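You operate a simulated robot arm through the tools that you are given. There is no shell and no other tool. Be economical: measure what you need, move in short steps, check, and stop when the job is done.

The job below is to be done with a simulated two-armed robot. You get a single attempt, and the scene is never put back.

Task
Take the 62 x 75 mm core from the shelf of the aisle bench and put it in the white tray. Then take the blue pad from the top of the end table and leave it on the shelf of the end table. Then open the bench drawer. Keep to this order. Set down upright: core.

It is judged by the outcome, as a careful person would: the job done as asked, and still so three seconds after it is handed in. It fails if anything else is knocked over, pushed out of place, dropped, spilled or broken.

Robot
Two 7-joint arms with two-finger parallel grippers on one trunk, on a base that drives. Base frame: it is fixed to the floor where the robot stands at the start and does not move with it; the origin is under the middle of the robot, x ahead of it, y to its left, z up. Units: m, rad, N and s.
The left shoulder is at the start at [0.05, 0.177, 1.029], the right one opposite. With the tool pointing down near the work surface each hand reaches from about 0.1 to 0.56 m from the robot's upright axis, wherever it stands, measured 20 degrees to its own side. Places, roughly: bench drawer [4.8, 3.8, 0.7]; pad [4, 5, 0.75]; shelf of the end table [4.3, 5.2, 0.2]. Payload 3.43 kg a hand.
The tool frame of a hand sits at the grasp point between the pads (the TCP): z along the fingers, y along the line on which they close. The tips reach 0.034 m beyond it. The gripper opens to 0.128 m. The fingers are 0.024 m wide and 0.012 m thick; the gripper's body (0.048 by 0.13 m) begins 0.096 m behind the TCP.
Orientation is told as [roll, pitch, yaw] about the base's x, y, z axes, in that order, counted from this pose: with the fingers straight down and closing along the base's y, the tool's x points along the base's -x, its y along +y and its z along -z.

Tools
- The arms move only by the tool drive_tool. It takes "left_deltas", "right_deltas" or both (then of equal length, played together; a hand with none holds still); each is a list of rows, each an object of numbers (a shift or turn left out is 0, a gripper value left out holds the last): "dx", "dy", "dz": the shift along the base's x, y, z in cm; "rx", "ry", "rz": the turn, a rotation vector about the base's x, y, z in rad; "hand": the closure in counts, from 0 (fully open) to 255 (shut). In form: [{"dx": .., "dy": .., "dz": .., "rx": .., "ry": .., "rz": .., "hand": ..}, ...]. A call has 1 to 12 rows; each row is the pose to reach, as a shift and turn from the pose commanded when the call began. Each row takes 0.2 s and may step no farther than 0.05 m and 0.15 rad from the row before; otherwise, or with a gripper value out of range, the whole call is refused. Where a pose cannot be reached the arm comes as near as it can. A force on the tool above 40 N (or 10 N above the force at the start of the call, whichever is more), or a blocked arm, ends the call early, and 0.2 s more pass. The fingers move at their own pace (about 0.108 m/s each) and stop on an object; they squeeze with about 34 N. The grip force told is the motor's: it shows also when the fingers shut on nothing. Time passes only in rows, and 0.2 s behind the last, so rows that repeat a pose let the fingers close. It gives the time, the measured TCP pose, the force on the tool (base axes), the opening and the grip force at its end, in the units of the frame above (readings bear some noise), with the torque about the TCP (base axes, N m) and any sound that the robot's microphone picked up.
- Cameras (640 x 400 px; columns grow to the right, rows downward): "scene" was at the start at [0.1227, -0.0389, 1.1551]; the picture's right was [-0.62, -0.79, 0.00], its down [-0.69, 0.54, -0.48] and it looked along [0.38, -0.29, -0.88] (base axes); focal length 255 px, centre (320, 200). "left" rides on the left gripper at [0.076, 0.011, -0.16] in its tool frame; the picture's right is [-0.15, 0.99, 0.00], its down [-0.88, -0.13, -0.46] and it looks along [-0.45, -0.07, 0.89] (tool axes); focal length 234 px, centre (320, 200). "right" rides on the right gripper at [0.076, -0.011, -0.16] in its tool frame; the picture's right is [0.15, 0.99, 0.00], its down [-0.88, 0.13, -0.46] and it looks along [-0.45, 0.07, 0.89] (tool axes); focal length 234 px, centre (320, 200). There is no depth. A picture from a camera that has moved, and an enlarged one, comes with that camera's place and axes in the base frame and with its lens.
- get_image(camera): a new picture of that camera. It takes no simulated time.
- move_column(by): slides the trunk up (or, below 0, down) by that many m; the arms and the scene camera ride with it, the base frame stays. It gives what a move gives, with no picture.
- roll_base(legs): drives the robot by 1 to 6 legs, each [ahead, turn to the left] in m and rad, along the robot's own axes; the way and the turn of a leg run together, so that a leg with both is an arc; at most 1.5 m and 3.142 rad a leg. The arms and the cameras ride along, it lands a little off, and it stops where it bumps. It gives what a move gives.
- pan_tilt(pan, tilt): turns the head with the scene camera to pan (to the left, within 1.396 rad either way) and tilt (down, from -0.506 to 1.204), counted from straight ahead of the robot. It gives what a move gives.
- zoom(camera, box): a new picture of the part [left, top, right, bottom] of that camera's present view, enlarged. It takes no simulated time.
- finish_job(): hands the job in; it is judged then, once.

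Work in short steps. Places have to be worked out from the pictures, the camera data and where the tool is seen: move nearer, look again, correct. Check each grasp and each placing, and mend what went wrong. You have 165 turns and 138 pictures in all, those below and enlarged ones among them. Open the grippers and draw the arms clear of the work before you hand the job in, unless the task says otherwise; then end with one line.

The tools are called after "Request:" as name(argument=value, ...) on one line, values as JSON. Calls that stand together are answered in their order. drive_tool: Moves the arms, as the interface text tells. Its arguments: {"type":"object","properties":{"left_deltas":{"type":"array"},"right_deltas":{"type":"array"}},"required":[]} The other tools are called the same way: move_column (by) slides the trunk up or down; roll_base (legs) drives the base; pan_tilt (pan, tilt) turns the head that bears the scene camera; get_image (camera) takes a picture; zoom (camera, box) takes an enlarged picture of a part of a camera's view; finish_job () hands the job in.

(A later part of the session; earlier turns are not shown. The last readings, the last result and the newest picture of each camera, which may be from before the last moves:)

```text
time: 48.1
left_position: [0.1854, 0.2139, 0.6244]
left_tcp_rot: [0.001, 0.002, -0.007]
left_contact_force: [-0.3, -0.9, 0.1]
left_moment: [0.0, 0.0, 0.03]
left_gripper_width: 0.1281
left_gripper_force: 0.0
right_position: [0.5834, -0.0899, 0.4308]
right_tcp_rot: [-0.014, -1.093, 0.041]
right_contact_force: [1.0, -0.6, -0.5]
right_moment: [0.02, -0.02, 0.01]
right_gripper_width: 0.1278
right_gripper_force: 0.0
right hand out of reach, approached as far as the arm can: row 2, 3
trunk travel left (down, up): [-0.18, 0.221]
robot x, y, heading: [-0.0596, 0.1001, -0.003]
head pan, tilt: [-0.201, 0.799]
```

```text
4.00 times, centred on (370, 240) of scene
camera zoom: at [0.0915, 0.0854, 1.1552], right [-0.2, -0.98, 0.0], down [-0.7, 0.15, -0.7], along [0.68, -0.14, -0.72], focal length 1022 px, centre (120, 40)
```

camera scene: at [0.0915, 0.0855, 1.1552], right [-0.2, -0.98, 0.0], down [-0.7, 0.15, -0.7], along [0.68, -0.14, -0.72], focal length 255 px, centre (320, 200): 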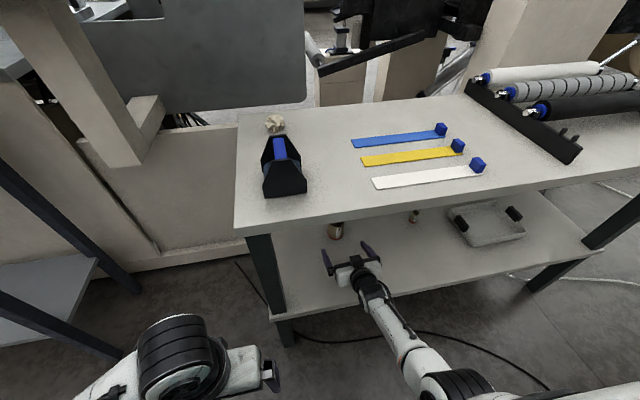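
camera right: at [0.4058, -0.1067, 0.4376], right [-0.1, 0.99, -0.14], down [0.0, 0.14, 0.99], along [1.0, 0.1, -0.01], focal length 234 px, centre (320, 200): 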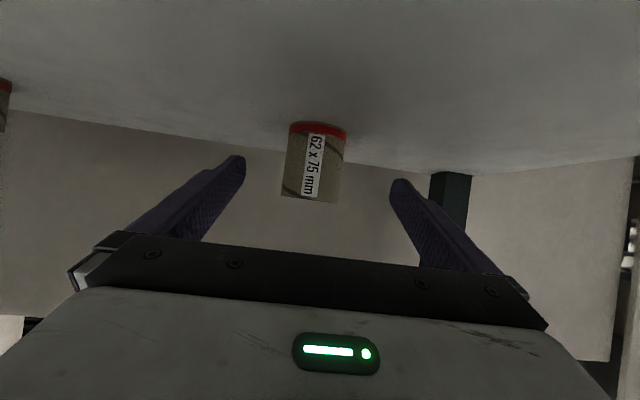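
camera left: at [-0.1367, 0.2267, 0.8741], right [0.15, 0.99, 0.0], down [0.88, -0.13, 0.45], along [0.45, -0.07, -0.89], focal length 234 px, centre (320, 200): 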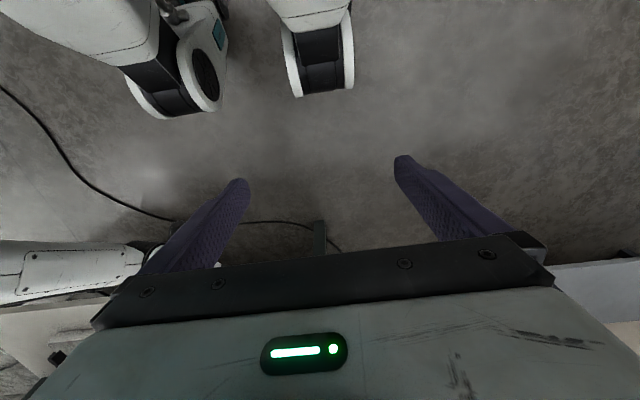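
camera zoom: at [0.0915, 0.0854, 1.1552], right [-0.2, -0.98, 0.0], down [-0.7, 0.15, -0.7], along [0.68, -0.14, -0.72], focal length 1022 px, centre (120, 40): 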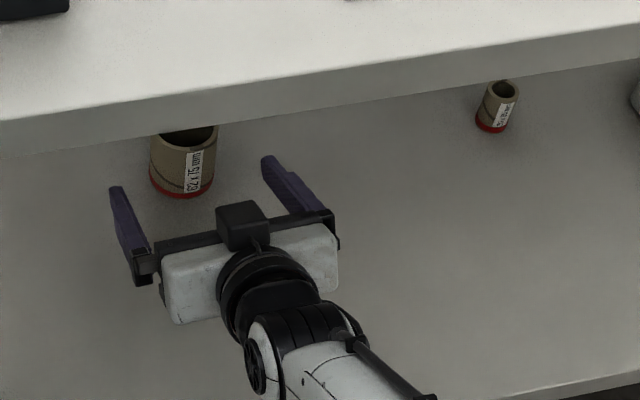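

Reach limit at 0.64 m; I drive the base 6 cm further instead.

Request:
roll_base(legs=[[0.065, 0]])

Request:
get_image(camera="right")

Request:
zoom(camera="scene", box=[290, 190, 450, 290])

```text
time: 49.1
left_position: [0.2533, 0.2137, 0.6242]
left_tcp_rot: [0.002, 0.001, -0.006]
left_contact_force: [0.3, 0.5, 0.1]
left_moment: [0.02, -0.01, 0.0]
left_gripper_width: 0.1279
left_gripper_force: 0.1
right_position: [0.6491, -0.0906, 0.4308]
right_tcp_rot: [-0.015, -1.092, 0.043]
right_contact_force: [-0.3, -0.4, -0.2]
right_moment: [0.0, -0.03, -0.04]
right_gripper_width: 0.1278
right_gripper_force: 0.2
trunk travel left (down, up): [-0.18, 0.221]
robot x, y, heading: [0.0061, 0.0998, -0.003]
head pan, tilt: [-0.201, 0.799]
```

```text
104 pictures are left
camera right: at [0.4717, -0.1071, 0.4377], right [-0.1, 0.99, -0.14], down [0.0, 0.14, 0.99], along [1.0, 0.1, -0.01], focal length 234 px, centre (320, 200)
```

right: 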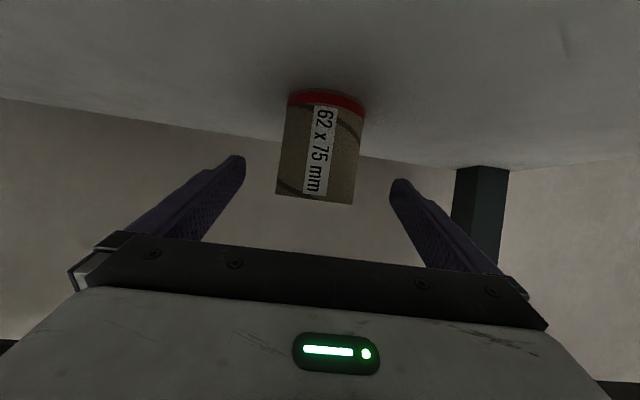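

```text
4.00 times, centred on (370, 240) of scene
camera zoom: at [0.1575, 0.0852, 1.1551], right [-0.2, -0.98, 0.0], down [-0.7, 0.15, -0.7], along [0.68, -0.14, -0.72], focal length 1022 px, centre (120, 40)
```

zoom: 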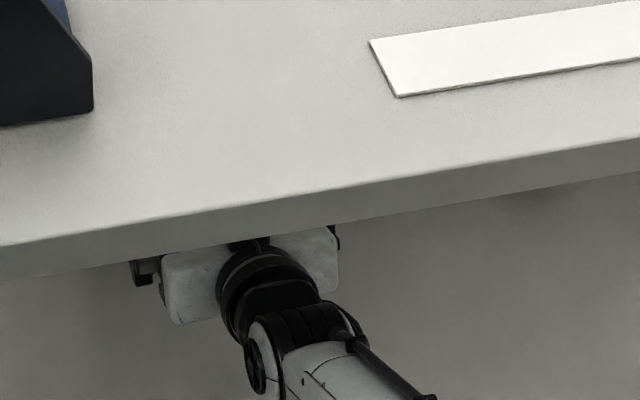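

Core top is ≈0.437, shelf ≈0.363, core centre x≈0.665; the hand is a bit high. I lower the trunk 2.5 cm and creep 1.5 cm forward.

Request:
move_column(by=-0.025)

Request:
roll_base(legs=[[0.018, 0]])

Request:
get_image(camera="right")

```text
time: 49.8
left_position: [0.252, 0.2145, 0.6003]
left_tcp_rot: [0.001, 0.002, -0.007]
left_contact_force: [0.1, 0.5, 0.6]
left_moment: [-0.03, -0.01, -0.02]
left_gripper_width: 0.1281
left_gripper_force: 0.1
right_position: [0.6489, -0.0899, 0.4052]
right_tcp_rot: [-0.012, -1.093, 0.042]
right_contact_force: [0.0, 0.6, -0.7]
right_moment: [0.0, -0.01, 0.0]
right_gripper_width: 0.1281
right_gripper_force: 0.1
trunk travel left (down, up): [-0.155, 0.246]
robot x, y, heading: [0.0102, 0.1012, -0.005]
head pan, tilt: [-0.201, 0.799]
```

```text
time: 50.6
left_position: [0.2685, 0.2138, 0.5996]
left_tcp_rot: [0.001, 0.002, -0.007]
left_contact_force: [0.8, -0.3, 0.8]
left_moment: [-0.01, -0.03, 0.0]
left_gripper_width: 0.128
left_gripper_force: 0.0
right_position: [0.6669, -0.0908, 0.4049]
right_tcp_rot: [-0.014, -1.093, 0.043]
right_contact_force: [-1.2, -0.4, 0.6]
right_moment: [0.02, 0.01, 0.02]
right_gripper_width: 0.1278
right_gripper_force: 0.0
trunk travel left (down, up): [-0.155, 0.246]
robot x, y, heading: [0.0233, 0.1035, -0.001]
head pan, tilt: [-0.201, 0.799]
```

```text
102 pictures are left
camera right: at [0.4895, -0.1072, 0.4127], right [-0.1, 0.99, -0.14], down [0.0, 0.14, 0.99], along [1.0, 0.1, -0.01], focal length 234 px, centre (320, 200)
```

right: 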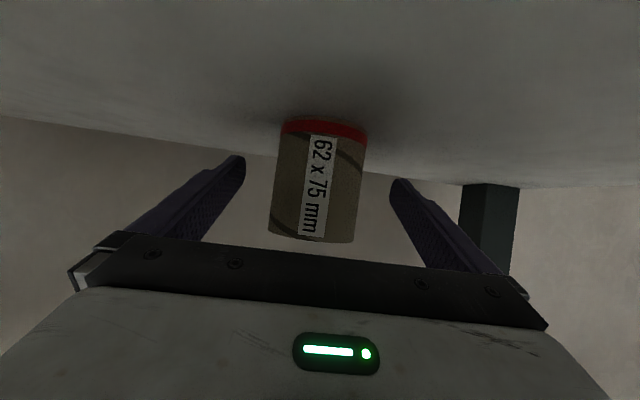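

Core is centred at the TCP, mid-height. Close the right gripper.

Request:
drive_tool(right_deltas=[{"hand": 255}, {"hand": 255}, {"hand": 255}, {"hand": 255}])

Request:
get_image(camera="right")

```text
time: 51.6
left_position: [0.269, 0.2128, 0.5995]
left_tcp_rot: [0.002, 0.002, -0.007]
left_contact_force: [-0.7, -0.5, -1.0]
left_moment: [0.0, -0.03, 0.01]
left_gripper_width: 0.1281
left_gripper_force: 0.0
right_position: [0.6665, -0.0897, 0.4047]
right_tcp_rot: [-0.013, -1.094, 0.043]
right_contact_force: [-0.5, -0.5, 0.9]
right_moment: [0.05, 0.0, 0.0]
right_gripper_width: 0.0609
right_gripper_force: 34.2
trunk travel left (down, up): [-0.155, 0.246]
robot x, y, heading: [0.0237, 0.1008, -0.005]
head pan, tilt: [-0.201, 0.799]
```

```text
101 pictures are left
camera right: at [0.4895, -0.1071, 0.4128], right [-0.1, 0.99, -0.14], down [0.0, 0.14, 0.99], along [1.0, 0.1, -0.01], focal length 234 px, centre (320, 200)
```

right: 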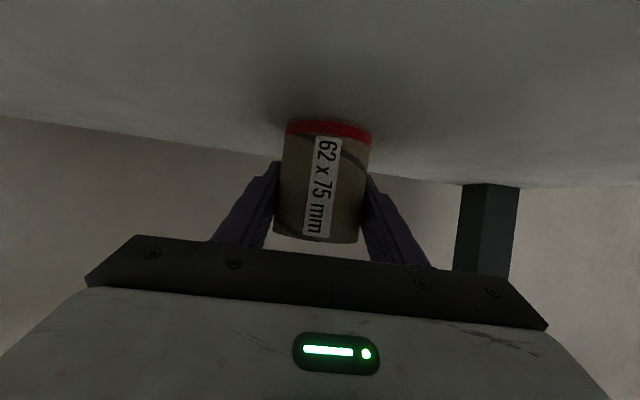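

Gripped (61 mm, 34 N). Lift by the trunk 6 cm and back out.

Request:
move_column(by=0.06)

Request:
roll_base(legs=[[-0.45, 0]])

Request:
pan_tilt(pan=-0.5, tilt=0.7)

Request:
get_image(camera="scene")

Request:
get_image(camera="right")

```text
time: 52.6
left_position: [0.2705, 0.2131, 0.6599]
left_tcp_rot: [0.001, 0.003, -0.007]
left_contact_force: [-0.5, 0.1, 0.4]
left_moment: [0.0, -0.02, 0.0]
left_gripper_width: 0.1278
left_gripper_force: 0.0
right_position: [0.6664, -0.091, 0.465]
right_tcp_rot: [-0.013, -1.092, 0.041]
right_contact_force: [0.5, -0.1, -0.6]
right_moment: [0.0, -0.04, -0.04]
right_gripper_width: 0.0609
right_gripper_force: 34.1
trunk travel left (down, up): [-0.215, 0.186]
robot x, y, heading: [0.0243, 0.0991, -0.003]
head pan, tilt: [-0.201, 0.799]
```

```text
time: 55.3
left_position: [-0.1826, 0.2152, 0.6604]
left_tcp_rot: [0.002, 0.002, -0.013]
left_contact_force: [0.7, -0.1, 0.1]
left_moment: [0.0, -0.01, 0.02]
left_gripper_width: 0.128
left_gripper_force: 0.0
right_position: [0.2115, -0.0906, 0.4644]
right_tcp_rot: [-0.012, -1.092, 0.036]
right_contact_force: [-0.8, 0.2, -1.3]
right_moment: [-0.02, 0.0, 0.0]
right_gripper_width: 0.0606
right_gripper_force: 34.3
trunk travel left (down, up): [-0.215, 0.186]
robot x, y, heading: [-0.4241, 0.1051, -0.003]
head pan, tilt: [-0.201, 0.799]
```

```text
time: 56.1
left_position: [-0.1829, 0.2147, 0.6591]
left_tcp_rot: [0.002, 0.002, -0.013]
left_contact_force: [0.2, 1.0, -0.3]
left_moment: [-0.01, -0.01, -0.01]
left_gripper_width: 0.1281
left_gripper_force: 0.1
right_position: [0.2118, -0.0905, 0.4656]
right_tcp_rot: [-0.013, -1.094, 0.036]
right_contact_force: [0.5, -0.5, -0.2]
right_moment: [0.01, -0.01, 0.01]
right_gripper_width: 0.0607
right_gripper_force: 33.9
trunk travel left (down, up): [-0.215, 0.186]
robot x, y, heading: [-0.4301, 0.1037, -0.007]
head pan, tilt: [-0.499, 0.7]
```

```text
100 pictures are left
camera scene: at [-0.2828, 0.0626, 1.1984], right [-0.49, -0.87, 0.0], down [-0.56, 0.31, -0.76], along [0.67, -0.37, -0.64], focal length 255 px, centre (320, 200)
```

scene: 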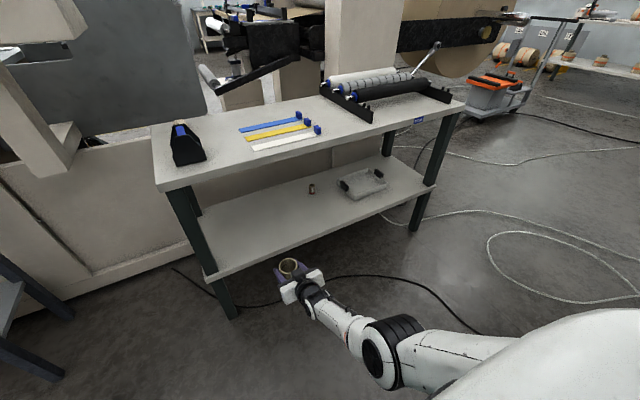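

```text
99 pictures are left
camera right: at [0.0351, -0.1067, 0.4726], right [-0.09, 0.99, -0.14], down [0.0, 0.14, 0.99], along [1.0, 0.09, -0.01], focal length 234 px, centre (320, 200)
```

right: 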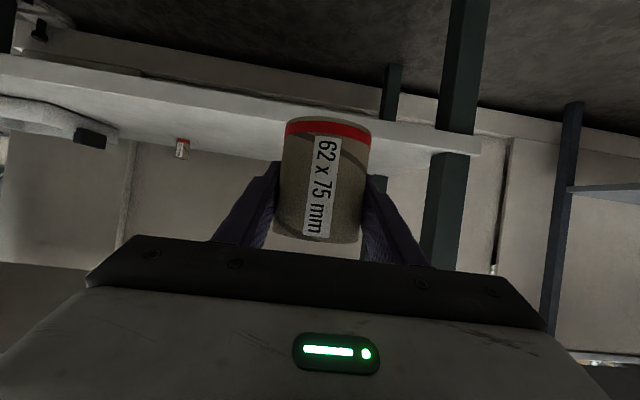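

Core held upright. Now zoom the tray to locate it better.

Request:
zoom(camera="scene", box=[290, 140, 450, 240])

```text
4.00 times, centred on (370, 190) of scene
camera zoom: at [-0.2828, 0.0626, 1.1984], right [-0.49, -0.87, 0.0], down [-0.56, 0.31, -0.76], along [0.67, -0.37, -0.64], focal length 1022 px, centre (120, 240)
```

zoom: 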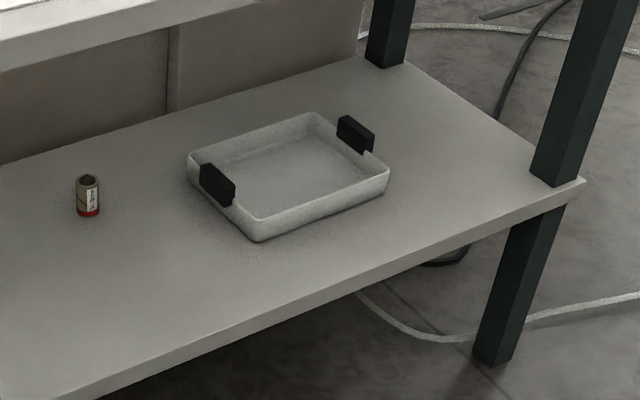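

Tray centre ≈[0.565,-0.658], rim ≈0.41. I shift the base sideways (turn, drive 0.567, turn back).

Request:
roll_base(legs=[[0, -1.564], [0.567, 0], [0, 1.571]])

Request:
pan_tilt(pan=-0.2, tilt=0.7)

Request:
get_image(camera="scene")

```text
time: 67.0
left_position: [-0.1844, -0.3548, 0.6604]
left_tcp_rot: [0.0, 0.003, 0.001]
left_contact_force: [-0.3, 0.2, 1.0]
left_moment: [0.0, -0.02, 0.01]
left_gripper_width: 0.1279
left_gripper_force: 0.1
right_position: [0.2134, -0.6559, 0.4661]
right_tcp_rot: [-0.014, -1.092, 0.049]
right_contact_force: [-0.2, 0.3, -1.3]
right_moment: [0.0, 0.01, -0.02]
right_gripper_width: 0.0608
right_gripper_force: 34.0
trunk travel left (down, up): [-0.215, 0.186]
robot x, y, heading: [-0.4273, -0.4686, 0.004]
head pan, tilt: [-0.499, 0.7]
```

```text
time: 67.8
left_position: [-0.1851, -0.3543, 0.6611]
left_tcp_rot: [0.003, 0.002, 0.002]
left_contact_force: [-0.5, 0.4, -0.9]
left_moment: [0.02, -0.01, -0.01]
left_gripper_width: 0.1277
left_gripper_force: 0.1
right_position: [0.2135, -0.6543, 0.4647]
right_tcp_rot: [-0.015, -1.092, 0.049]
right_contact_force: [0.8, -0.5, 0.4]
right_moment: [0.01, 0.03, 0.02]
right_gripper_width: 0.0606
right_gripper_force: 34.1
trunk travel left (down, up): [-0.215, 0.186]
robot x, y, heading: [-0.4288, -0.4711, 0.005]
head pan, tilt: [-0.201, 0.7]
```

```text
97 pictures are left
camera scene: at [-0.2739, -0.4844, 1.1984], right [-0.2, -0.98, 0.0], down [-0.63, 0.13, -0.76], along [0.75, -0.15, -0.64], focal length 255 px, centre (320, 200)
```

scene: 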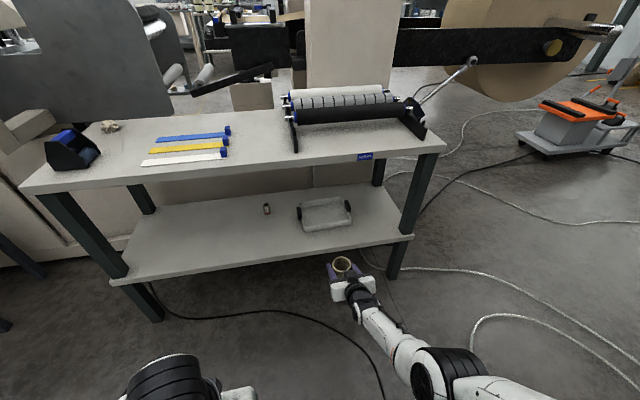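

Aligned in y. Raise 2 cm more, then drive 0.345 m to bring the core over the tray.

Request:
move_column(by=0.02)

Request:
roll_base(legs=[[0.345, -0.004]])

Request:
get_image(camera="right")

Request:
get_image(camera="scene")

```text
time: 68.5
left_position: [-0.1849, -0.3531, 0.6795]
left_tcp_rot: [0.001, 0.002, 0.003]
left_contact_force: [0.2, 0.6, 0.5]
left_moment: [-0.02, -0.01, 0.0]
left_gripper_width: 0.128
left_gripper_force: 0.1
right_position: [0.2145, -0.6541, 0.4854]
right_tcp_rot: [-0.013, -1.093, 0.049]
right_contact_force: [0.8, -0.2, -0.1]
right_moment: [0.02, -0.03, -0.01]
right_gripper_width: 0.0605
right_gripper_force: 34.4
trunk travel left (down, up): [-0.235, 0.166]
robot x, y, heading: [-0.4296, -0.4728, 0.004]
head pan, tilt: [-0.201, 0.7]
```

```text
time: 70.8
left_position: [0.159, -0.3537, 0.6799]
left_tcp_rot: [0.0, 0.0, 0.001]
left_contact_force: [0.0, 1.0, 0.3]
left_moment: [0.01, 0.01, 0.03]
left_gripper_width: 0.1281
left_gripper_force: 0.0
right_position: [0.558, -0.6539, 0.4848]
right_tcp_rot: [-0.015, -1.091, 0.048]
right_contact_force: [0.1, 0.5, -0.4]
right_moment: [-0.02, 0.0, 0.04]
right_gripper_width: 0.0606
right_gripper_force: 33.9
trunk travel left (down, up): [-0.235, 0.166]
robot x, y, heading: [-0.0835, -0.4709, 0.007]
head pan, tilt: [-0.201, 0.7]
```

```text
96 pictures are left
camera right: at [0.3823, -0.6716, 0.4925], right [-0.1, 0.99, -0.14], down [0.0, 0.14, 0.99], along [0.99, 0.1, -0.01], focal length 234 px, centre (320, 200)
```

right: 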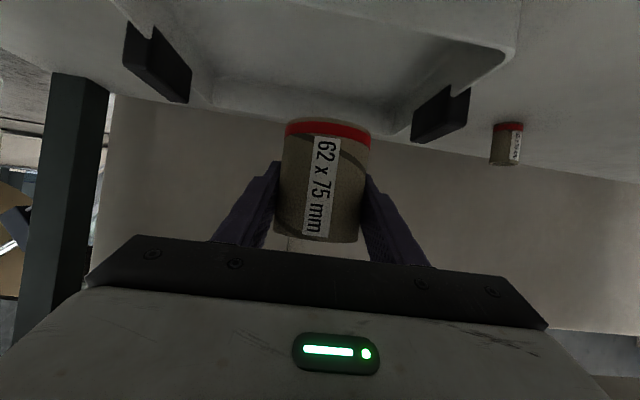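

```text
95 pictures are left
camera scene: at [0.0709, -0.4827, 1.2184], right [-0.19, -0.98, 0.0], down [-0.63, 0.13, -0.76], along [0.75, -0.15, -0.64], focal length 255 px, centre (320, 200)
```

scene: 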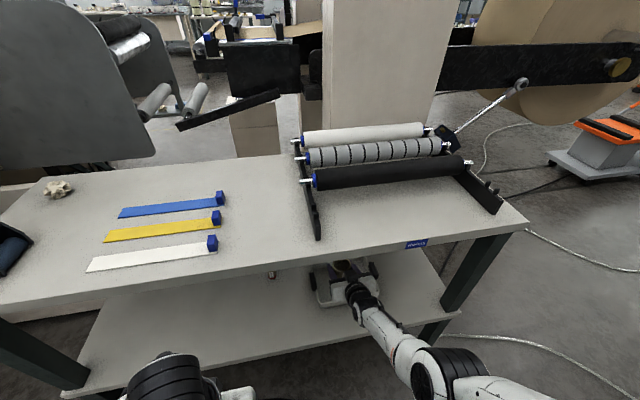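

Core is above the tray, centred within ~1–2 cm. Lower the trunk 6.5 cm.

Request:
move_column(by=-0.065)

Request:
get_image(camera="right")

```text
time: 71.8
left_position: [0.159, -0.353, 0.6148]
left_tcp_rot: [0.001, 0.003, 0.003]
left_contact_force: [-0.2, -0.1, -0.2]
left_moment: [-0.02, -0.02, 0.01]
left_gripper_width: 0.1282
left_gripper_force: 0.1
right_position: [0.5582, -0.6524, 0.4196]
right_tcp_rot: [-0.014, -1.093, 0.051]
right_contact_force: [0.2, -0.3, -0.7]
right_moment: [0.04, 0.01, 0.0]
right_gripper_width: 0.0607
right_gripper_force: 33.9
trunk travel left (down, up): [-0.17, 0.231]
robot x, y, heading: [-0.079, -0.4673, 0.009]
head pan, tilt: [-0.201, 0.7]
```

```text
94 pictures are left
camera right: at [0.3823, -0.6716, 0.4276], right [-0.1, 0.99, -0.14], down [0.0, 0.14, 0.99], along [0.99, 0.1, -0.01], focal length 234 px, centre (320, 200)
```

right: 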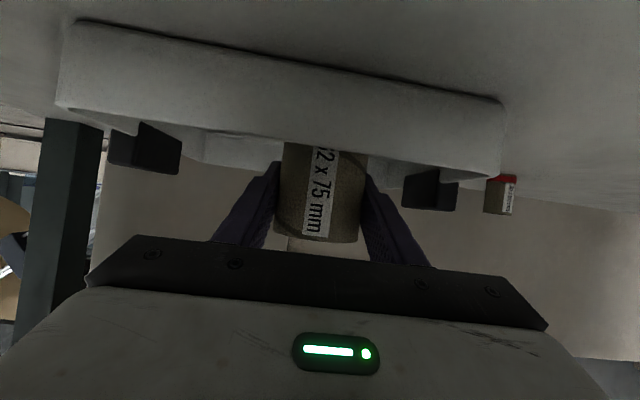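

No contact yet; lower in small steps until the force shows contact.

Request:
move_column(by=-0.006)

Request:
move_column(by=-0.004)

```text
time: 72.3
left_position: [0.1603, -0.3533, 0.6091]
left_tcp_rot: [0.002, 0.003, 0.002]
left_contact_force: [-0.3, -0.3, -0.2]
left_moment: [0.02, 0.04, 0.01]
left_gripper_width: 0.1281
left_gripper_force: 0.1
right_position: [0.5589, -0.6545, 0.4132]
right_tcp_rot: [-0.015, -1.093, 0.052]
right_contact_force: [0.5, -0.2, -0.3]
right_moment: [-0.02, 0.01, -0.01]
right_gripper_width: 0.0606
right_gripper_force: 34.2
trunk travel left (down, up): [-0.164, 0.237]
robot x, y, heading: [-0.0837, -0.471, 0.002]
head pan, tilt: [-0.201, 0.7]
```

```text
time: 72.9
left_position: [0.1592, -0.352, 0.605]
left_tcp_rot: [0.0, 0.002, 0.002]
left_contact_force: [-0.2, -0.1, 0.7]
left_moment: [0.01, 0.04, -0.04]
left_gripper_width: 0.1279
left_gripper_force: 0.1
right_position: [0.5599, -0.6531, 0.4107]
right_tcp_rot: [-0.013, -1.093, 0.05]
right_contact_force: [-0.3, 0.2, 0.2]
right_moment: [-0.01, -0.01, 0.01]
right_gripper_width: 0.0608
right_gripper_force: 34.4
trunk travel left (down, up): [-0.16, 0.241]
robot x, y, heading: [-0.0862, -0.4676, 0.004]
head pan, tilt: [-0.201, 0.7]
```

Request:
move_column(by=-0.003)

Request:
zoom(camera="right", box=[220, 100, 420, 250])

```text
time: 73.4
left_position: [0.1588, -0.3528, 0.6026]
left_tcp_rot: [0.001, 0.002, 0.001]
left_contact_force: [-0.4, 0.2, 0.0]
left_moment: [-0.01, 0.04, 0.02]
left_gripper_width: 0.1278
left_gripper_force: 0.1
right_position: [0.5593, -0.6538, 0.4101]
right_tcp_rot: [-0.014, -1.098, 0.05]
right_contact_force: [0.0, -0.2, 7.1]
right_moment: [0.16, 0.18, 0.0]
right_gripper_width: 0.0608
right_gripper_force: 33.7
trunk travel left (down, up): [-0.157, 0.244]
robot x, y, heading: [-0.085, -0.4679, 0.006]
head pan, tilt: [-0.201, 0.7]
```

```text
2.67 times, centred on (320, 175) of right
camera zoom: at [0.3837, -0.6716, 0.4161], right [-0.1, 0.99, -0.14], down [-0.01, 0.14, 0.99], along [0.99, 0.1, -0.01], focal length 624 px, centre (320, 267)
```

zoom: 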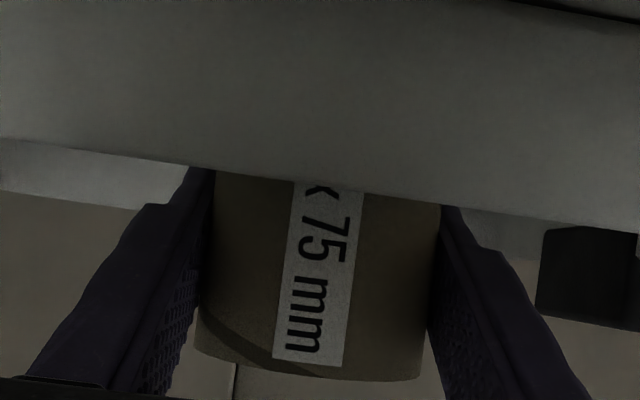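

Contact felt (7 N). Open partly to release.

Request:
drive_tool(right_deltas=[{"hand": 120}, {"hand": 100}, {"hand": 85}, {"hand": 85}])

Request:
get_image(camera="right")

```text
time: 74.4
left_position: [0.1603, -0.3521, 0.6021]
left_tcp_rot: [0.002, 0.0, 0.001]
left_contact_force: [0.0, -0.5, 0.0]
left_moment: [0.01, 0.06, 0.0]
left_gripper_width: 0.1276
left_gripper_force: 0.1
right_position: [0.5588, -0.6537, 0.4069]
right_tcp_rot: [-0.012, -1.093, 0.05]
right_contact_force: [0.5, -0.7, -0.2]
right_moment: [0.0, -0.01, 0.02]
right_gripper_width: 0.0855
right_gripper_force: 0.1
trunk travel left (down, up): [-0.157, 0.244]
robot x, y, heading: [-0.0879, -0.4666, 0.001]
head pan, tilt: [-0.201, 0.7]
```

```text
92 pictures are left
camera right: at [0.3823, -0.6716, 0.4146], right [-0.1, 0.99, -0.14], down [0.0, 0.14, 0.99], along [0.99, 0.1, -0.01], focal length 234 px, centre (320, 200)
```

right: 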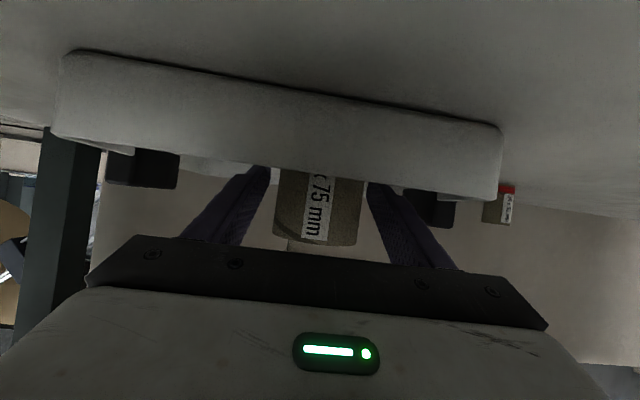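

Released and standing. Raise 6.5 cm, then back out.

Request:
move_column(by=0.065)

Request:
get_image(camera="right")

Request:
roll_base(legs=[[-0.4, 0]])

Request:
zoom(camera="scene", box=[240, 160, 400, 260])

```text
time: 75.4
left_position: [0.1597, -0.3528, 0.6679]
left_tcp_rot: [0.001, 0.002, 0.002]
left_contact_force: [-0.9, 0.0, 0.1]
left_moment: [-0.02, 0.0, -0.02]
left_gripper_width: 0.128
left_gripper_force: 0.0
right_position: [0.5592, -0.6538, 0.4713]
right_tcp_rot: [-0.015, -1.091, 0.05]
right_contact_force: [0.0, -0.6, 0.0]
right_moment: [0.0, 0.01, 0.03]
right_gripper_width: 0.0858
right_gripper_force: 0.1
trunk travel left (down, up): [-0.222, 0.179]
robot x, y, heading: [-0.084, -0.4651, 0.005]
head pan, tilt: [-0.201, 0.7]
```

```text
91 pictures are left
camera right: at [0.3823, -0.6716, 0.4795], right [-0.1, 0.99, -0.14], down [0.0, 0.14, 0.99], along [0.99, 0.1, -0.01], focal length 234 px, centre (320, 200)
```

right: 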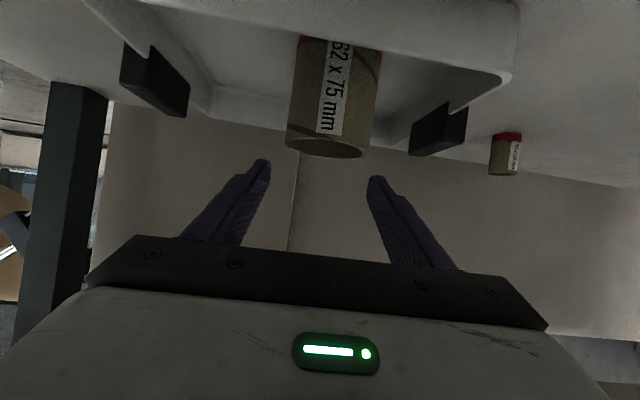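

```text
time: 77.9
left_position: [-0.2396, -0.3556, 0.6659]
left_tcp_rot: [0.002, 0.002, 0.001]
left_contact_force: [-0.5, 0.8, 0.2]
left_moment: [-0.01, -0.02, -0.01]
left_gripper_width: 0.1281
left_gripper_force: 0.0
right_position: [0.1589, -0.655, 0.4717]
right_tcp_rot: [-0.013, -1.093, 0.049]
right_contact_force: [-0.1, 0.2, -0.1]
right_moment: [0.01, -0.01, -0.02]
right_gripper_width: 0.0855
right_gripper_force: 0.1
trunk travel left (down, up): [-0.222, 0.179]
robot x, y, heading: [-0.4838, -0.4709, 0.007]
head pan, tilt: [-0.201, 0.7]
```

```text
4.00 times, centred on (320, 210) of scene
camera zoom: at [-0.3284, -0.4846, 1.2054], right [-0.2, -0.98, 0.0], down [-0.63, 0.13, -0.77], along [0.75, -0.15, -0.64], focal length 1022 px, centre (320, 160)
```

zoom: 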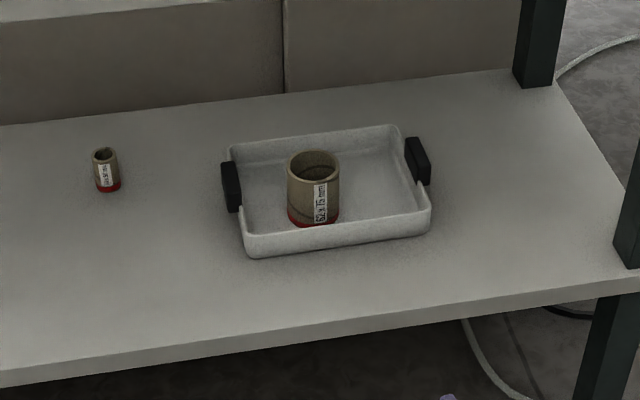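

Core stands in the tray, nothing else moved. Now I fold the right arm and head for the end table, first looking towards +y.

Request:
drive_tool(right_deltas=[{"ry": 0.12, "dx": -3, "dz": 2}, {"ry": 0.25, "dx": -6, "dz": 4}, {"ry": 0.38, "dx": -9, "dz": 6}, {"ry": 0.51, "dx": -12, "dz": 8}, {"ry": 0.64, "dx": -15, "dz": 10}, {"ry": 0.77, "dx": -18, "dz": 12}, {"ry": 0.9, "dx": -21, "dz": 13}, {"ry": 1.0, "dx": -24, "dz": 13, "dy": -2, "hand": 0}, {"ry": 1.09, "dx": -27, "dz": 13, "dy": -4, "hand": 0}])

Request:
roll_base(legs=[[0, 1.5]])

Request:
pan_tilt(pan=0.0, tilt=0.3)

Request:
get_image(camera="scene")

```text
time: 79.9
left_position: [-0.239, -0.3552, 0.6666]
left_tcp_rot: [0.001, 0.001, 0.002]
left_contact_force: [0.0, -0.4, 0.2]
left_moment: [-0.01, 0.05, 0.02]
left_gripper_width: 0.1279
left_gripper_force: 0.1
right_position: [-0.1101, -0.6948, 0.6028]
right_tcp_rot: [0.032, -0.003, 0.023]
right_contact_force: [-0.3, 0.8, 0.8]
right_moment: [-0.02, -0.02, -0.01]
right_gripper_width: 0.1281
right_gripper_force: 0.1
trunk travel left (down, up): [-0.222, 0.179]
robot x, y, heading: [-0.4814, -0.4659, 0.005]
head pan, tilt: [-0.201, 0.7]
```

```text
time: 83.9
left_position: [-0.5739, -0.2157, 0.6676]
left_tcp_rot: [0.003, 0.003, 1.477]
left_contact_force: [-0.3, -0.2, 0.7]
left_moment: [0.04, -0.02, 0.01]
left_gripper_width: 0.1277
left_gripper_force: 0.0
right_position: [-0.2231, -0.1196, 0.6035]
right_tcp_rot: [0.029, -0.002, 1.5]
right_contact_force: [0.9, -0.9, -0.3]
right_moment: [-0.01, 0.0, 0.02]
right_gripper_width: 0.1282
right_gripper_force: 0.0
trunk travel left (down, up): [-0.222, 0.179]
robot x, y, heading: [-0.4825, -0.4685, 1.483]
head pan, tilt: [-0.201, 0.7]
```

```text
time: 84.8
left_position: [-0.5745, -0.2144, 0.6667]
left_tcp_rot: [0.001, 0.002, 1.477]
left_contact_force: [0.3, 0.6, -0.1]
left_moment: [0.0, -0.01, -0.03]
left_gripper_width: 0.1278
left_gripper_force: 0.0
right_position: [-0.223, -0.12, 0.6024]
right_tcp_rot: [0.031, -0.001, 1.5]
right_contact_force: [0.0, -0.5, 0.5]
right_moment: [0.01, 0.0, -0.05]
right_gripper_width: 0.1282
right_gripper_force: 0.1
trunk travel left (down, up): [-0.222, 0.179]
robot x, y, heading: [-0.4843, -0.4707, 1.481]
head pan, tilt: [0.0, 0.3]
```

```text
89 pictures are left
camera scene: at [-0.4669, -0.3056, 1.2415], right [1.0, -0.09, 0.0], down [-0.03, -0.3, -0.96], along [0.09, 0.95, -0.3], focal length 255 px, centre (320, 200)
```

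scene: 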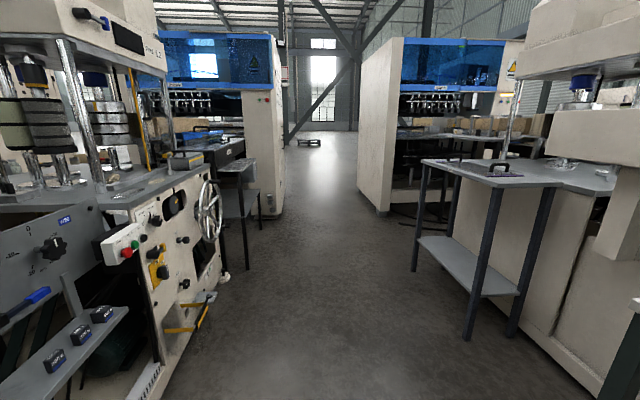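

There is an aisle along +y. I drive up it and look for the way towards (4,5).

Request:
roll_base(legs=[[1.5, 0.05], [0.8, 0]])

Request:
pan_tilt(pan=-1.2, tilt=0.3)

Request:
get_image(camera="scene")

Request:
pan_tilt(pan=0, tilt=0.3)

Request:
get_image(camera="scene")

```text
time: 96.2
left_position: [-0.4451, 2.0988, 0.6661]
left_tcp_rot: [0.001, 0.002, 1.526]
left_contact_force: [0.0, -0.1, 0.9]
left_moment: [0.01, -0.02, 0.01]
left_gripper_width: 0.1279
left_gripper_force: 0.0
right_position: [-0.0998, 2.212, 0.603]
right_tcp_rot: [0.029, -0.002, 1.548]
right_contact_force: [-0.3, -0.1, 0.0]
right_moment: [0.04, 0.0, 0.01]
right_gripper_width: 0.128
right_gripper_force: 0.0
trunk travel left (down, up): [-0.222, 0.179]
robot x, y, heading: [-0.3405, 1.8509, 1.532]
head pan, tilt: [0.0, 0.3]
```

```text
time: 97.6
left_position: [-0.4449, 2.0988, 0.6672]
left_tcp_rot: [0.002, 0.002, 1.526]
left_contact_force: [0.6, 0.4, 0.3]
left_moment: [-0.02, 0.0, -0.01]
left_gripper_width: 0.128
left_gripper_force: 0.0
right_position: [-0.0992, 2.2126, 0.6035]
right_tcp_rot: [0.031, 0.001, 1.547]
right_contact_force: [-0.6, 0.6, -0.3]
right_moment: [0.01, -0.04, 0.0]
right_gripper_width: 0.1278
right_gripper_force: 0.1
trunk travel left (down, up): [-0.222, 0.179]
robot x, y, heading: [-0.3435, 1.8517, 1.529]
head pan, tilt: [-1.201, 0.3]
```

```text
88 pictures are left
camera scene: at [-0.2491, 1.9515, 1.2415], right [0.32, -0.95, 0.0], down [-0.28, -0.1, -0.96], along [0.9, 0.31, -0.3], focal length 255 px, centre (320, 200)
```

scene: 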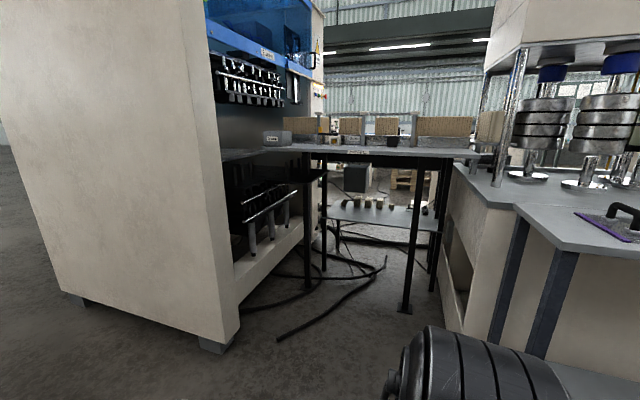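

```text
time: 99.0
left_position: [-0.4447, 2.0996, 0.6655]
left_tcp_rot: [0.0, 0.002, 1.525]
left_contact_force: [-0.1, 1.0, 0.3]
left_moment: [0.03, 0.0, -0.06]
left_gripper_width: 0.128
left_gripper_force: 0.1
right_position: [-0.0998, 2.2123, 0.6027]
right_tcp_rot: [0.03, -0.001, 1.549]
right_contact_force: [0.7, 0.7, -0.1]
right_moment: [0.01, 0.0, -0.03]
right_gripper_width: 0.1277
right_gripper_force: 0.1
trunk travel left (down, up): [-0.222, 0.179]
robot x, y, heading: [-0.3443, 1.851, 1.526]
head pan, tilt: [0.0, 0.3]
```

```text
87 pictures are left
camera scene: at [-0.3335, 2.0146, 1.2415], right [1.0, -0.04, 0.0], down [-0.01, -0.3, -0.96], along [0.04, 0.95, -0.3], focal length 255 px, centre (320, 200)
```

scene: 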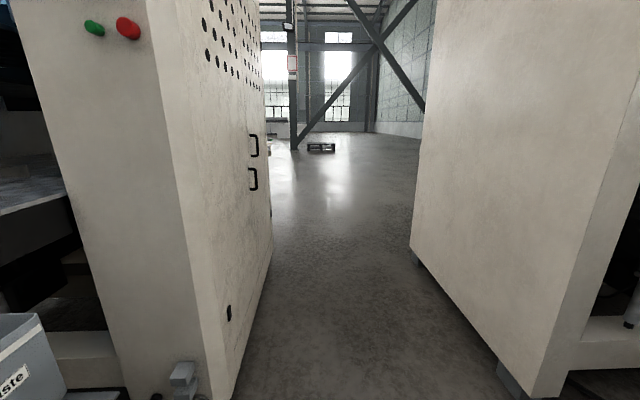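

The gap is blocked by a table; the corridor ahead (x from -0.75 to 0.65) leads on. I centre in it and pass through.

Request:
roll_base(legs=[[0, -0.33], [0.78, 0], [0, 0.375], [1.5, 0], [1.0, 0]])

Request:
pan_tilt(pan=-1.2, tilt=0.3)

Request:
get_image(camera="scene")

```text
time: 117.2
left_position: [-0.1886, 5.3229, 0.6674]
left_tcp_rot: [0.001, 0.001, 1.59]
left_contact_force: [-0.8, 0.4, 1.4]
left_moment: [-0.01, -0.02, 0.03]
left_gripper_width: 0.128
left_gripper_force: 0.1
right_position: [0.1495, 5.4578, 0.6021]
right_tcp_rot: [0.03, -0.002, 1.612]
right_contact_force: [-0.2, 0.2, -1.0]
right_moment: [-0.01, -0.01, -0.01]
right_gripper_width: 0.1278
right_gripper_force: 0.0
trunk travel left (down, up): [-0.222, 0.179]
robot x, y, heading: [-0.0675, 5.0787, 1.589]
head pan, tilt: [0.0, 0.3]
```

```text
time: 118.6
left_position: [-0.1874, 5.3233, 0.6662]
left_tcp_rot: [0.003, 0.002, 1.59]
left_contact_force: [-0.8, 1.0, -0.7]
left_moment: [0.02, -0.01, 0.02]
left_gripper_width: 0.1281
left_gripper_force: 0.1
right_position: [0.1508, 5.4579, 0.6033]
right_tcp_rot: [0.029, -0.002, 1.612]
right_contact_force: [0.2, 0.0, -0.6]
right_moment: [0.0, 0.01, 0.01]
right_gripper_width: 0.128
right_gripper_force: 0.1
trunk travel left (down, up): [-0.222, 0.179]
robot x, y, heading: [-0.0681, 5.082, 1.592]
head pan, tilt: [-1.201, 0.3]
```

```text
86 pictures are left
camera scene: at [0.018, 5.1878, 1.2415], right [0.38, -0.92, 0.0], down [-0.27, -0.11, -0.96], along [0.88, 0.37, -0.3], focal length 255 px, centre (320, 200)
```

scene: 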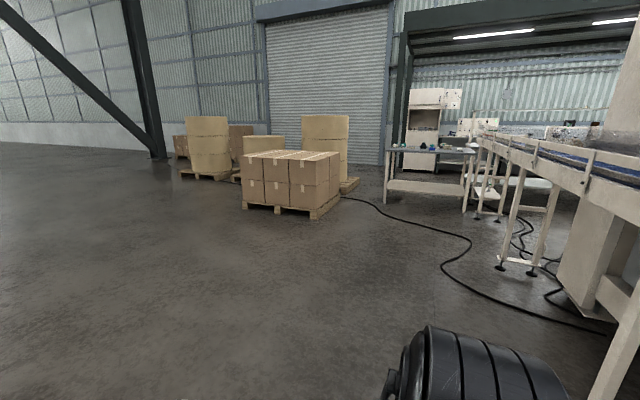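

The end table appears ahead to the right near (4,5.4). I drive towards it along the open floor.

Request:
roll_base(legs=[[0, -1.35], [1.5, 0], [1.0, 0]])

Request:
pan_tilt(pan=-0.45, tilt=0.4)

Request:
get_image(camera="scene")

```text
time: 134.1
left_position: [2.5496, 5.9267, 0.667]
left_tcp_rot: [0.002, 0.002, 0.266]
left_contact_force: [0.1, -0.1, -0.4]
left_moment: [0.01, -0.03, -0.02]
left_gripper_width: 0.1279
left_gripper_force: 0.0
right_position: [2.7622, 5.6336, 0.6033]
right_tcp_rot: [0.03, -0.002, 0.289]
right_contact_force: [-0.1, 0.5, 0.6]
right_moment: [-0.02, 0.02, 0.04]
right_gripper_width: 0.128
right_gripper_force: 0.0
trunk travel left (down, up): [-0.222, 0.179]
robot x, y, heading: [2.3455, 5.7519, 0.268]
head pan, tilt: [-1.201, 0.3]
```

```text
time: 135.2
left_position: [2.5493, 5.9279, 0.667]
left_tcp_rot: [0.002, 0.001, 0.265]
left_contact_force: [-0.5, -0.3, 0.2]
left_moment: [0.02, 0.01, -0.01]
left_gripper_width: 0.1279
left_gripper_force: 0.0
right_position: [2.7631, 5.6336, 0.6029]
right_tcp_rot: [0.031, -0.003, 0.291]
right_contact_force: [0.2, 1.1, -0.3]
right_moment: [0.02, 0.01, -0.01]
right_gripper_width: 0.1282
right_gripper_force: 0.1
trunk travel left (down, up): [-0.222, 0.179]
robot x, y, heading: [2.346, 5.7486, 0.272]
head pan, tilt: [-0.45, 0.4]
```

```text
85 pictures are left
camera scene: at [2.5041, 5.7556, 1.2323], right [-0.18, -0.98, 0.0], down [-0.38, 0.07, -0.92], along [0.91, -0.17, -0.39], focal length 255 px, centre (320, 200)
```

scene: 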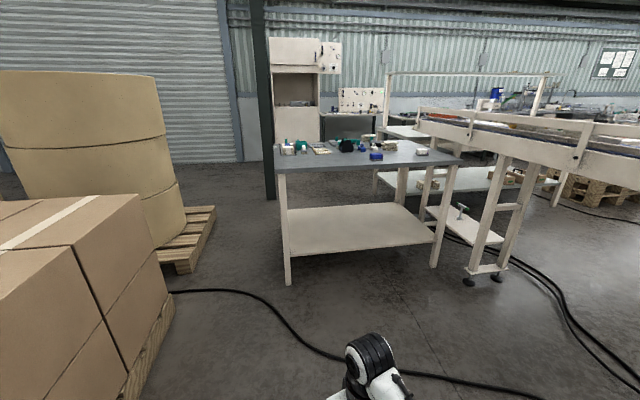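

Request:
zoom(camera="scene", box=[260, 120, 480, 260])

Request:
zoom(camera="scene", box=[270, 130, 450, 175])

```text
2.86 times, centred on (370, 190) of scene
camera zoom: at [2.5041, 5.7556, 1.2323], right [-0.18, -0.98, 0.0], down [-0.38, 0.07, -0.92], along [0.91, -0.17, -0.39], focal length 730 px, centre (177, 229)
```

zoom: 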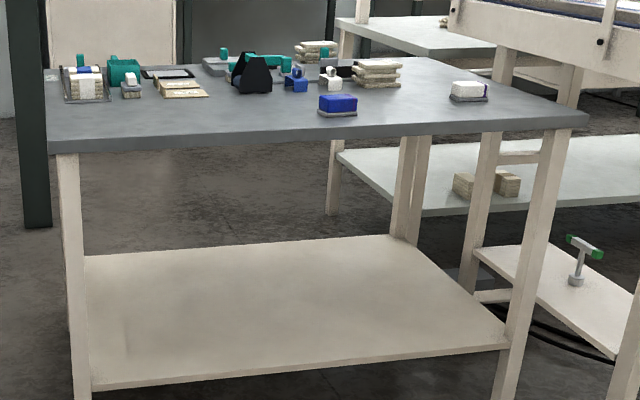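

```text
3.56 times, centred on (360, 152) of scene
camera zoom: at [2.5041, 5.7556, 1.2323], right [-0.18, -0.98, 0.0], down [-0.38, 0.07, -0.92], along [0.91, -0.17, -0.39], focal length 908 px, centre (178, 369)
```

zoom: 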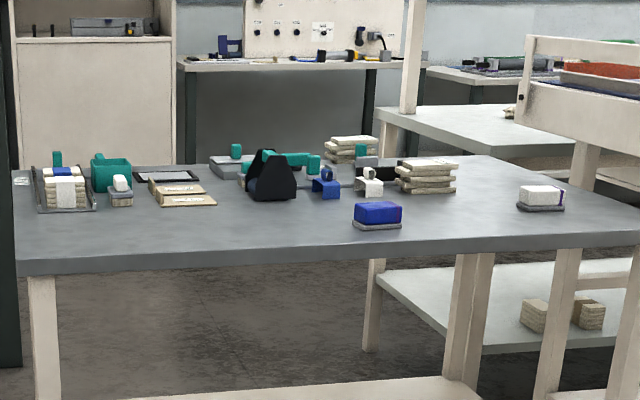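

The blue pad (blue block on grey base) is at about [4.15, 5.05, 0.8]; table front x≈3.93, shelf empty. I raise the trunk and hand and drive to (3.35, 5.24).

Request:
move_column(by=0.179)

Request:
drive_tool(right_deltas=[{"dz": 4}, {"dz": 8}, {"dz": 12}, {"dz": 15}], left_deltas=[{"dz": 2}, {"dz": 4}, {"dz": 6}, {"dz": 8}])

Request:
roll_base(legs=[[0, -0.744], [1.12, 0], [0, 0.472]])

Request:
pan_tilt(pan=-0.2, tilt=0.65)

Request:
get_image(camera="scene")

```text
time: 137.2
left_position: [2.5493, 5.927, 0.8453]
left_tcp_rot: [0.003, 0.001, 0.267]
left_contact_force: [0.6, 0.0, -0.4]
left_moment: [0.01, -0.01, -0.01]
left_gripper_width: 0.128
left_gripper_force: 0.0
right_position: [2.7635, 5.6327, 0.7819]
right_tcp_rot: [0.032, -0.002, 0.289]
right_contact_force: [-0.9, -0.2, 0.5]
right_moment: [-0.03, -0.01, 0.01]
right_gripper_width: 0.128
right_gripper_force: 0.1
trunk travel left (down, up): [-0.401, 0.0]
robot x, y, heading: [2.3444, 5.751, 0.274]
head pan, tilt: [-0.45, 0.4]
```

```text
time: 138.2
left_position: [2.5506, 5.9273, 0.9255]
left_tcp_rot: [0.001, 0.001, 0.269]
left_contact_force: [0.9, -0.2, 0.0]
left_moment: [0.02, -0.02, -0.02]
left_gripper_width: 0.1282
left_gripper_force: 0.0
right_position: [2.764, 5.6334, 0.9314]
right_tcp_rot: [0.03, 0.0, 0.288]
right_contact_force: [0.4, 0.2, 0.3]
right_moment: [0.0, 0.0, -0.02]
right_gripper_width: 0.1278
right_gripper_force: 0.2
trunk travel left (down, up): [-0.401, 0.0]
robot x, y, heading: [2.3455, 5.7533, 0.272]
head pan, tilt: [-0.45, 0.4]
```

```text
time: 147.3
left_position: [3.586, 5.3434, 0.9255]
left_tcp_rot: [0.001, 0.002, -0.012]
left_contact_force: [-0.6, -0.2, 0.0]
left_moment: [-0.02, 0.0, 0.0]
left_gripper_width: 0.1283
left_gripper_force: 0.0
right_position: [3.7107, 5.0012, 0.934]
right_tcp_rot: [0.03, -0.002, 0.007]
right_contact_force: [0.6, 0.6, -0.2]
right_moment: [0.0, 0.0, -0.03]
right_gripper_width: 0.1282
right_gripper_force: 0.1
trunk travel left (down, up): [-0.401, 0.0]
robot x, y, heading: [3.3411, 5.235, -0.013]
head pan, tilt: [-0.45, 0.4]
```

```text
time: 148.0
left_position: [3.5863, 5.3425, 0.9257]
left_tcp_rot: [0.003, 0.002, -0.015]
left_contact_force: [0.1, 0.3, 1.0]
left_moment: [-0.01, -0.01, 0.0]
left_gripper_width: 0.128
left_gripper_force: 0.0
right_position: [3.7105, 5.0001, 0.9322]
right_tcp_rot: [0.03, -0.004, 0.007]
right_contact_force: [-0.7, 0.0, 0.6]
right_moment: [0.02, 0.01, -0.01]
right_gripper_width: 0.1278
right_gripper_force: 0.1
trunk travel left (down, up): [-0.401, 0.0]
robot x, y, heading: [3.3404, 5.2297, -0.014]
head pan, tilt: [-0.201, 0.649]
```

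```text
82 pictures are left
camera scene: at [3.4964, 5.2137, 1.3888], right [-0.21, -0.98, 0.0], down [-0.59, 0.13, -0.8], along [0.78, -0.17, -0.6], focal length 255 px, centre (320, 200)
```

scene: 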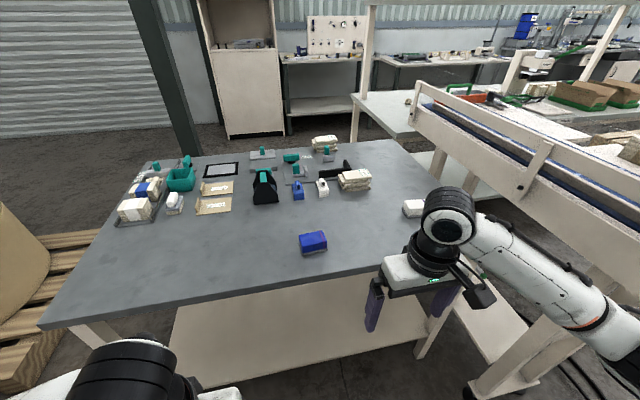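

Zoom on the pad.

Request:
zoom(camera="scene", box=[260, 200, 380, 275])

Request:
get_image(camera="left")

Request:
get_image(camera="right")

```text
5.33 times, centred on (320, 238) of scene
camera zoom: at [3.4964, 5.2137, 1.3888], right [-0.21, -0.98, 0.0], down [-0.59, 0.13, -0.8], along [0.78, -0.17, -0.6], focal length 1362 px, centre (320, 0)
```

zoom: 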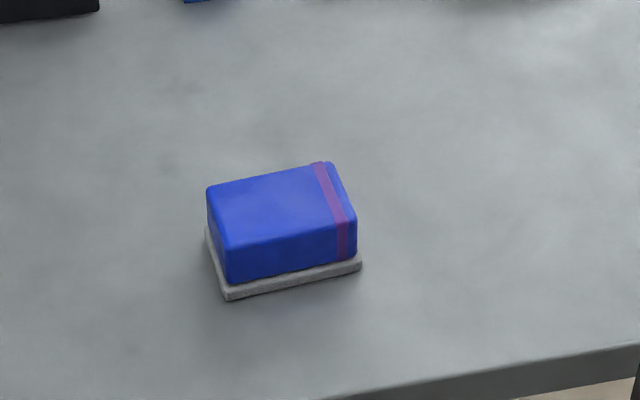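

```text
80 pictures are left
camera left: at [3.512, 5.3549, 1.0852], right [0.16, 0.99, 0.0], down [0.88, -0.14, 0.45], along [0.45, -0.07, -0.89], focal length 234 px, centre (320, 200)
```

left: 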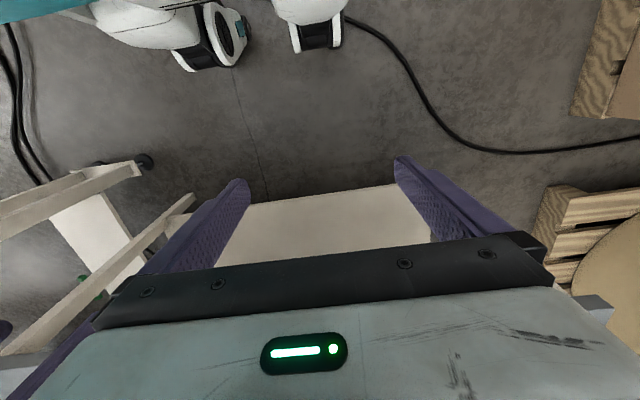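

```text
79 pictures are left
camera right: at [3.6345, 4.9834, 1.0934], right [-0.15, 0.99, 0.03], down [0.88, 0.12, 0.46], along [0.45, 0.1, -0.89], focal length 234 px, centre (320, 200)
```

right: 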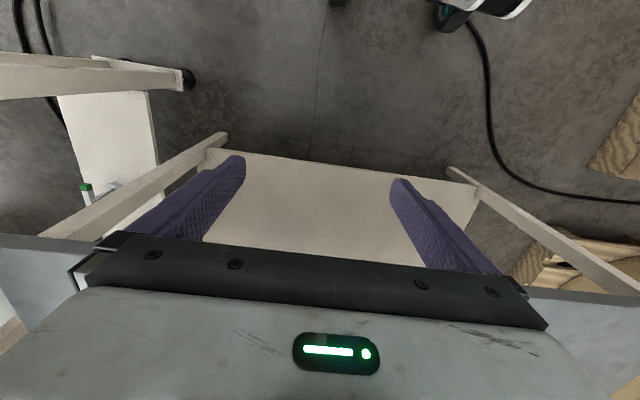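

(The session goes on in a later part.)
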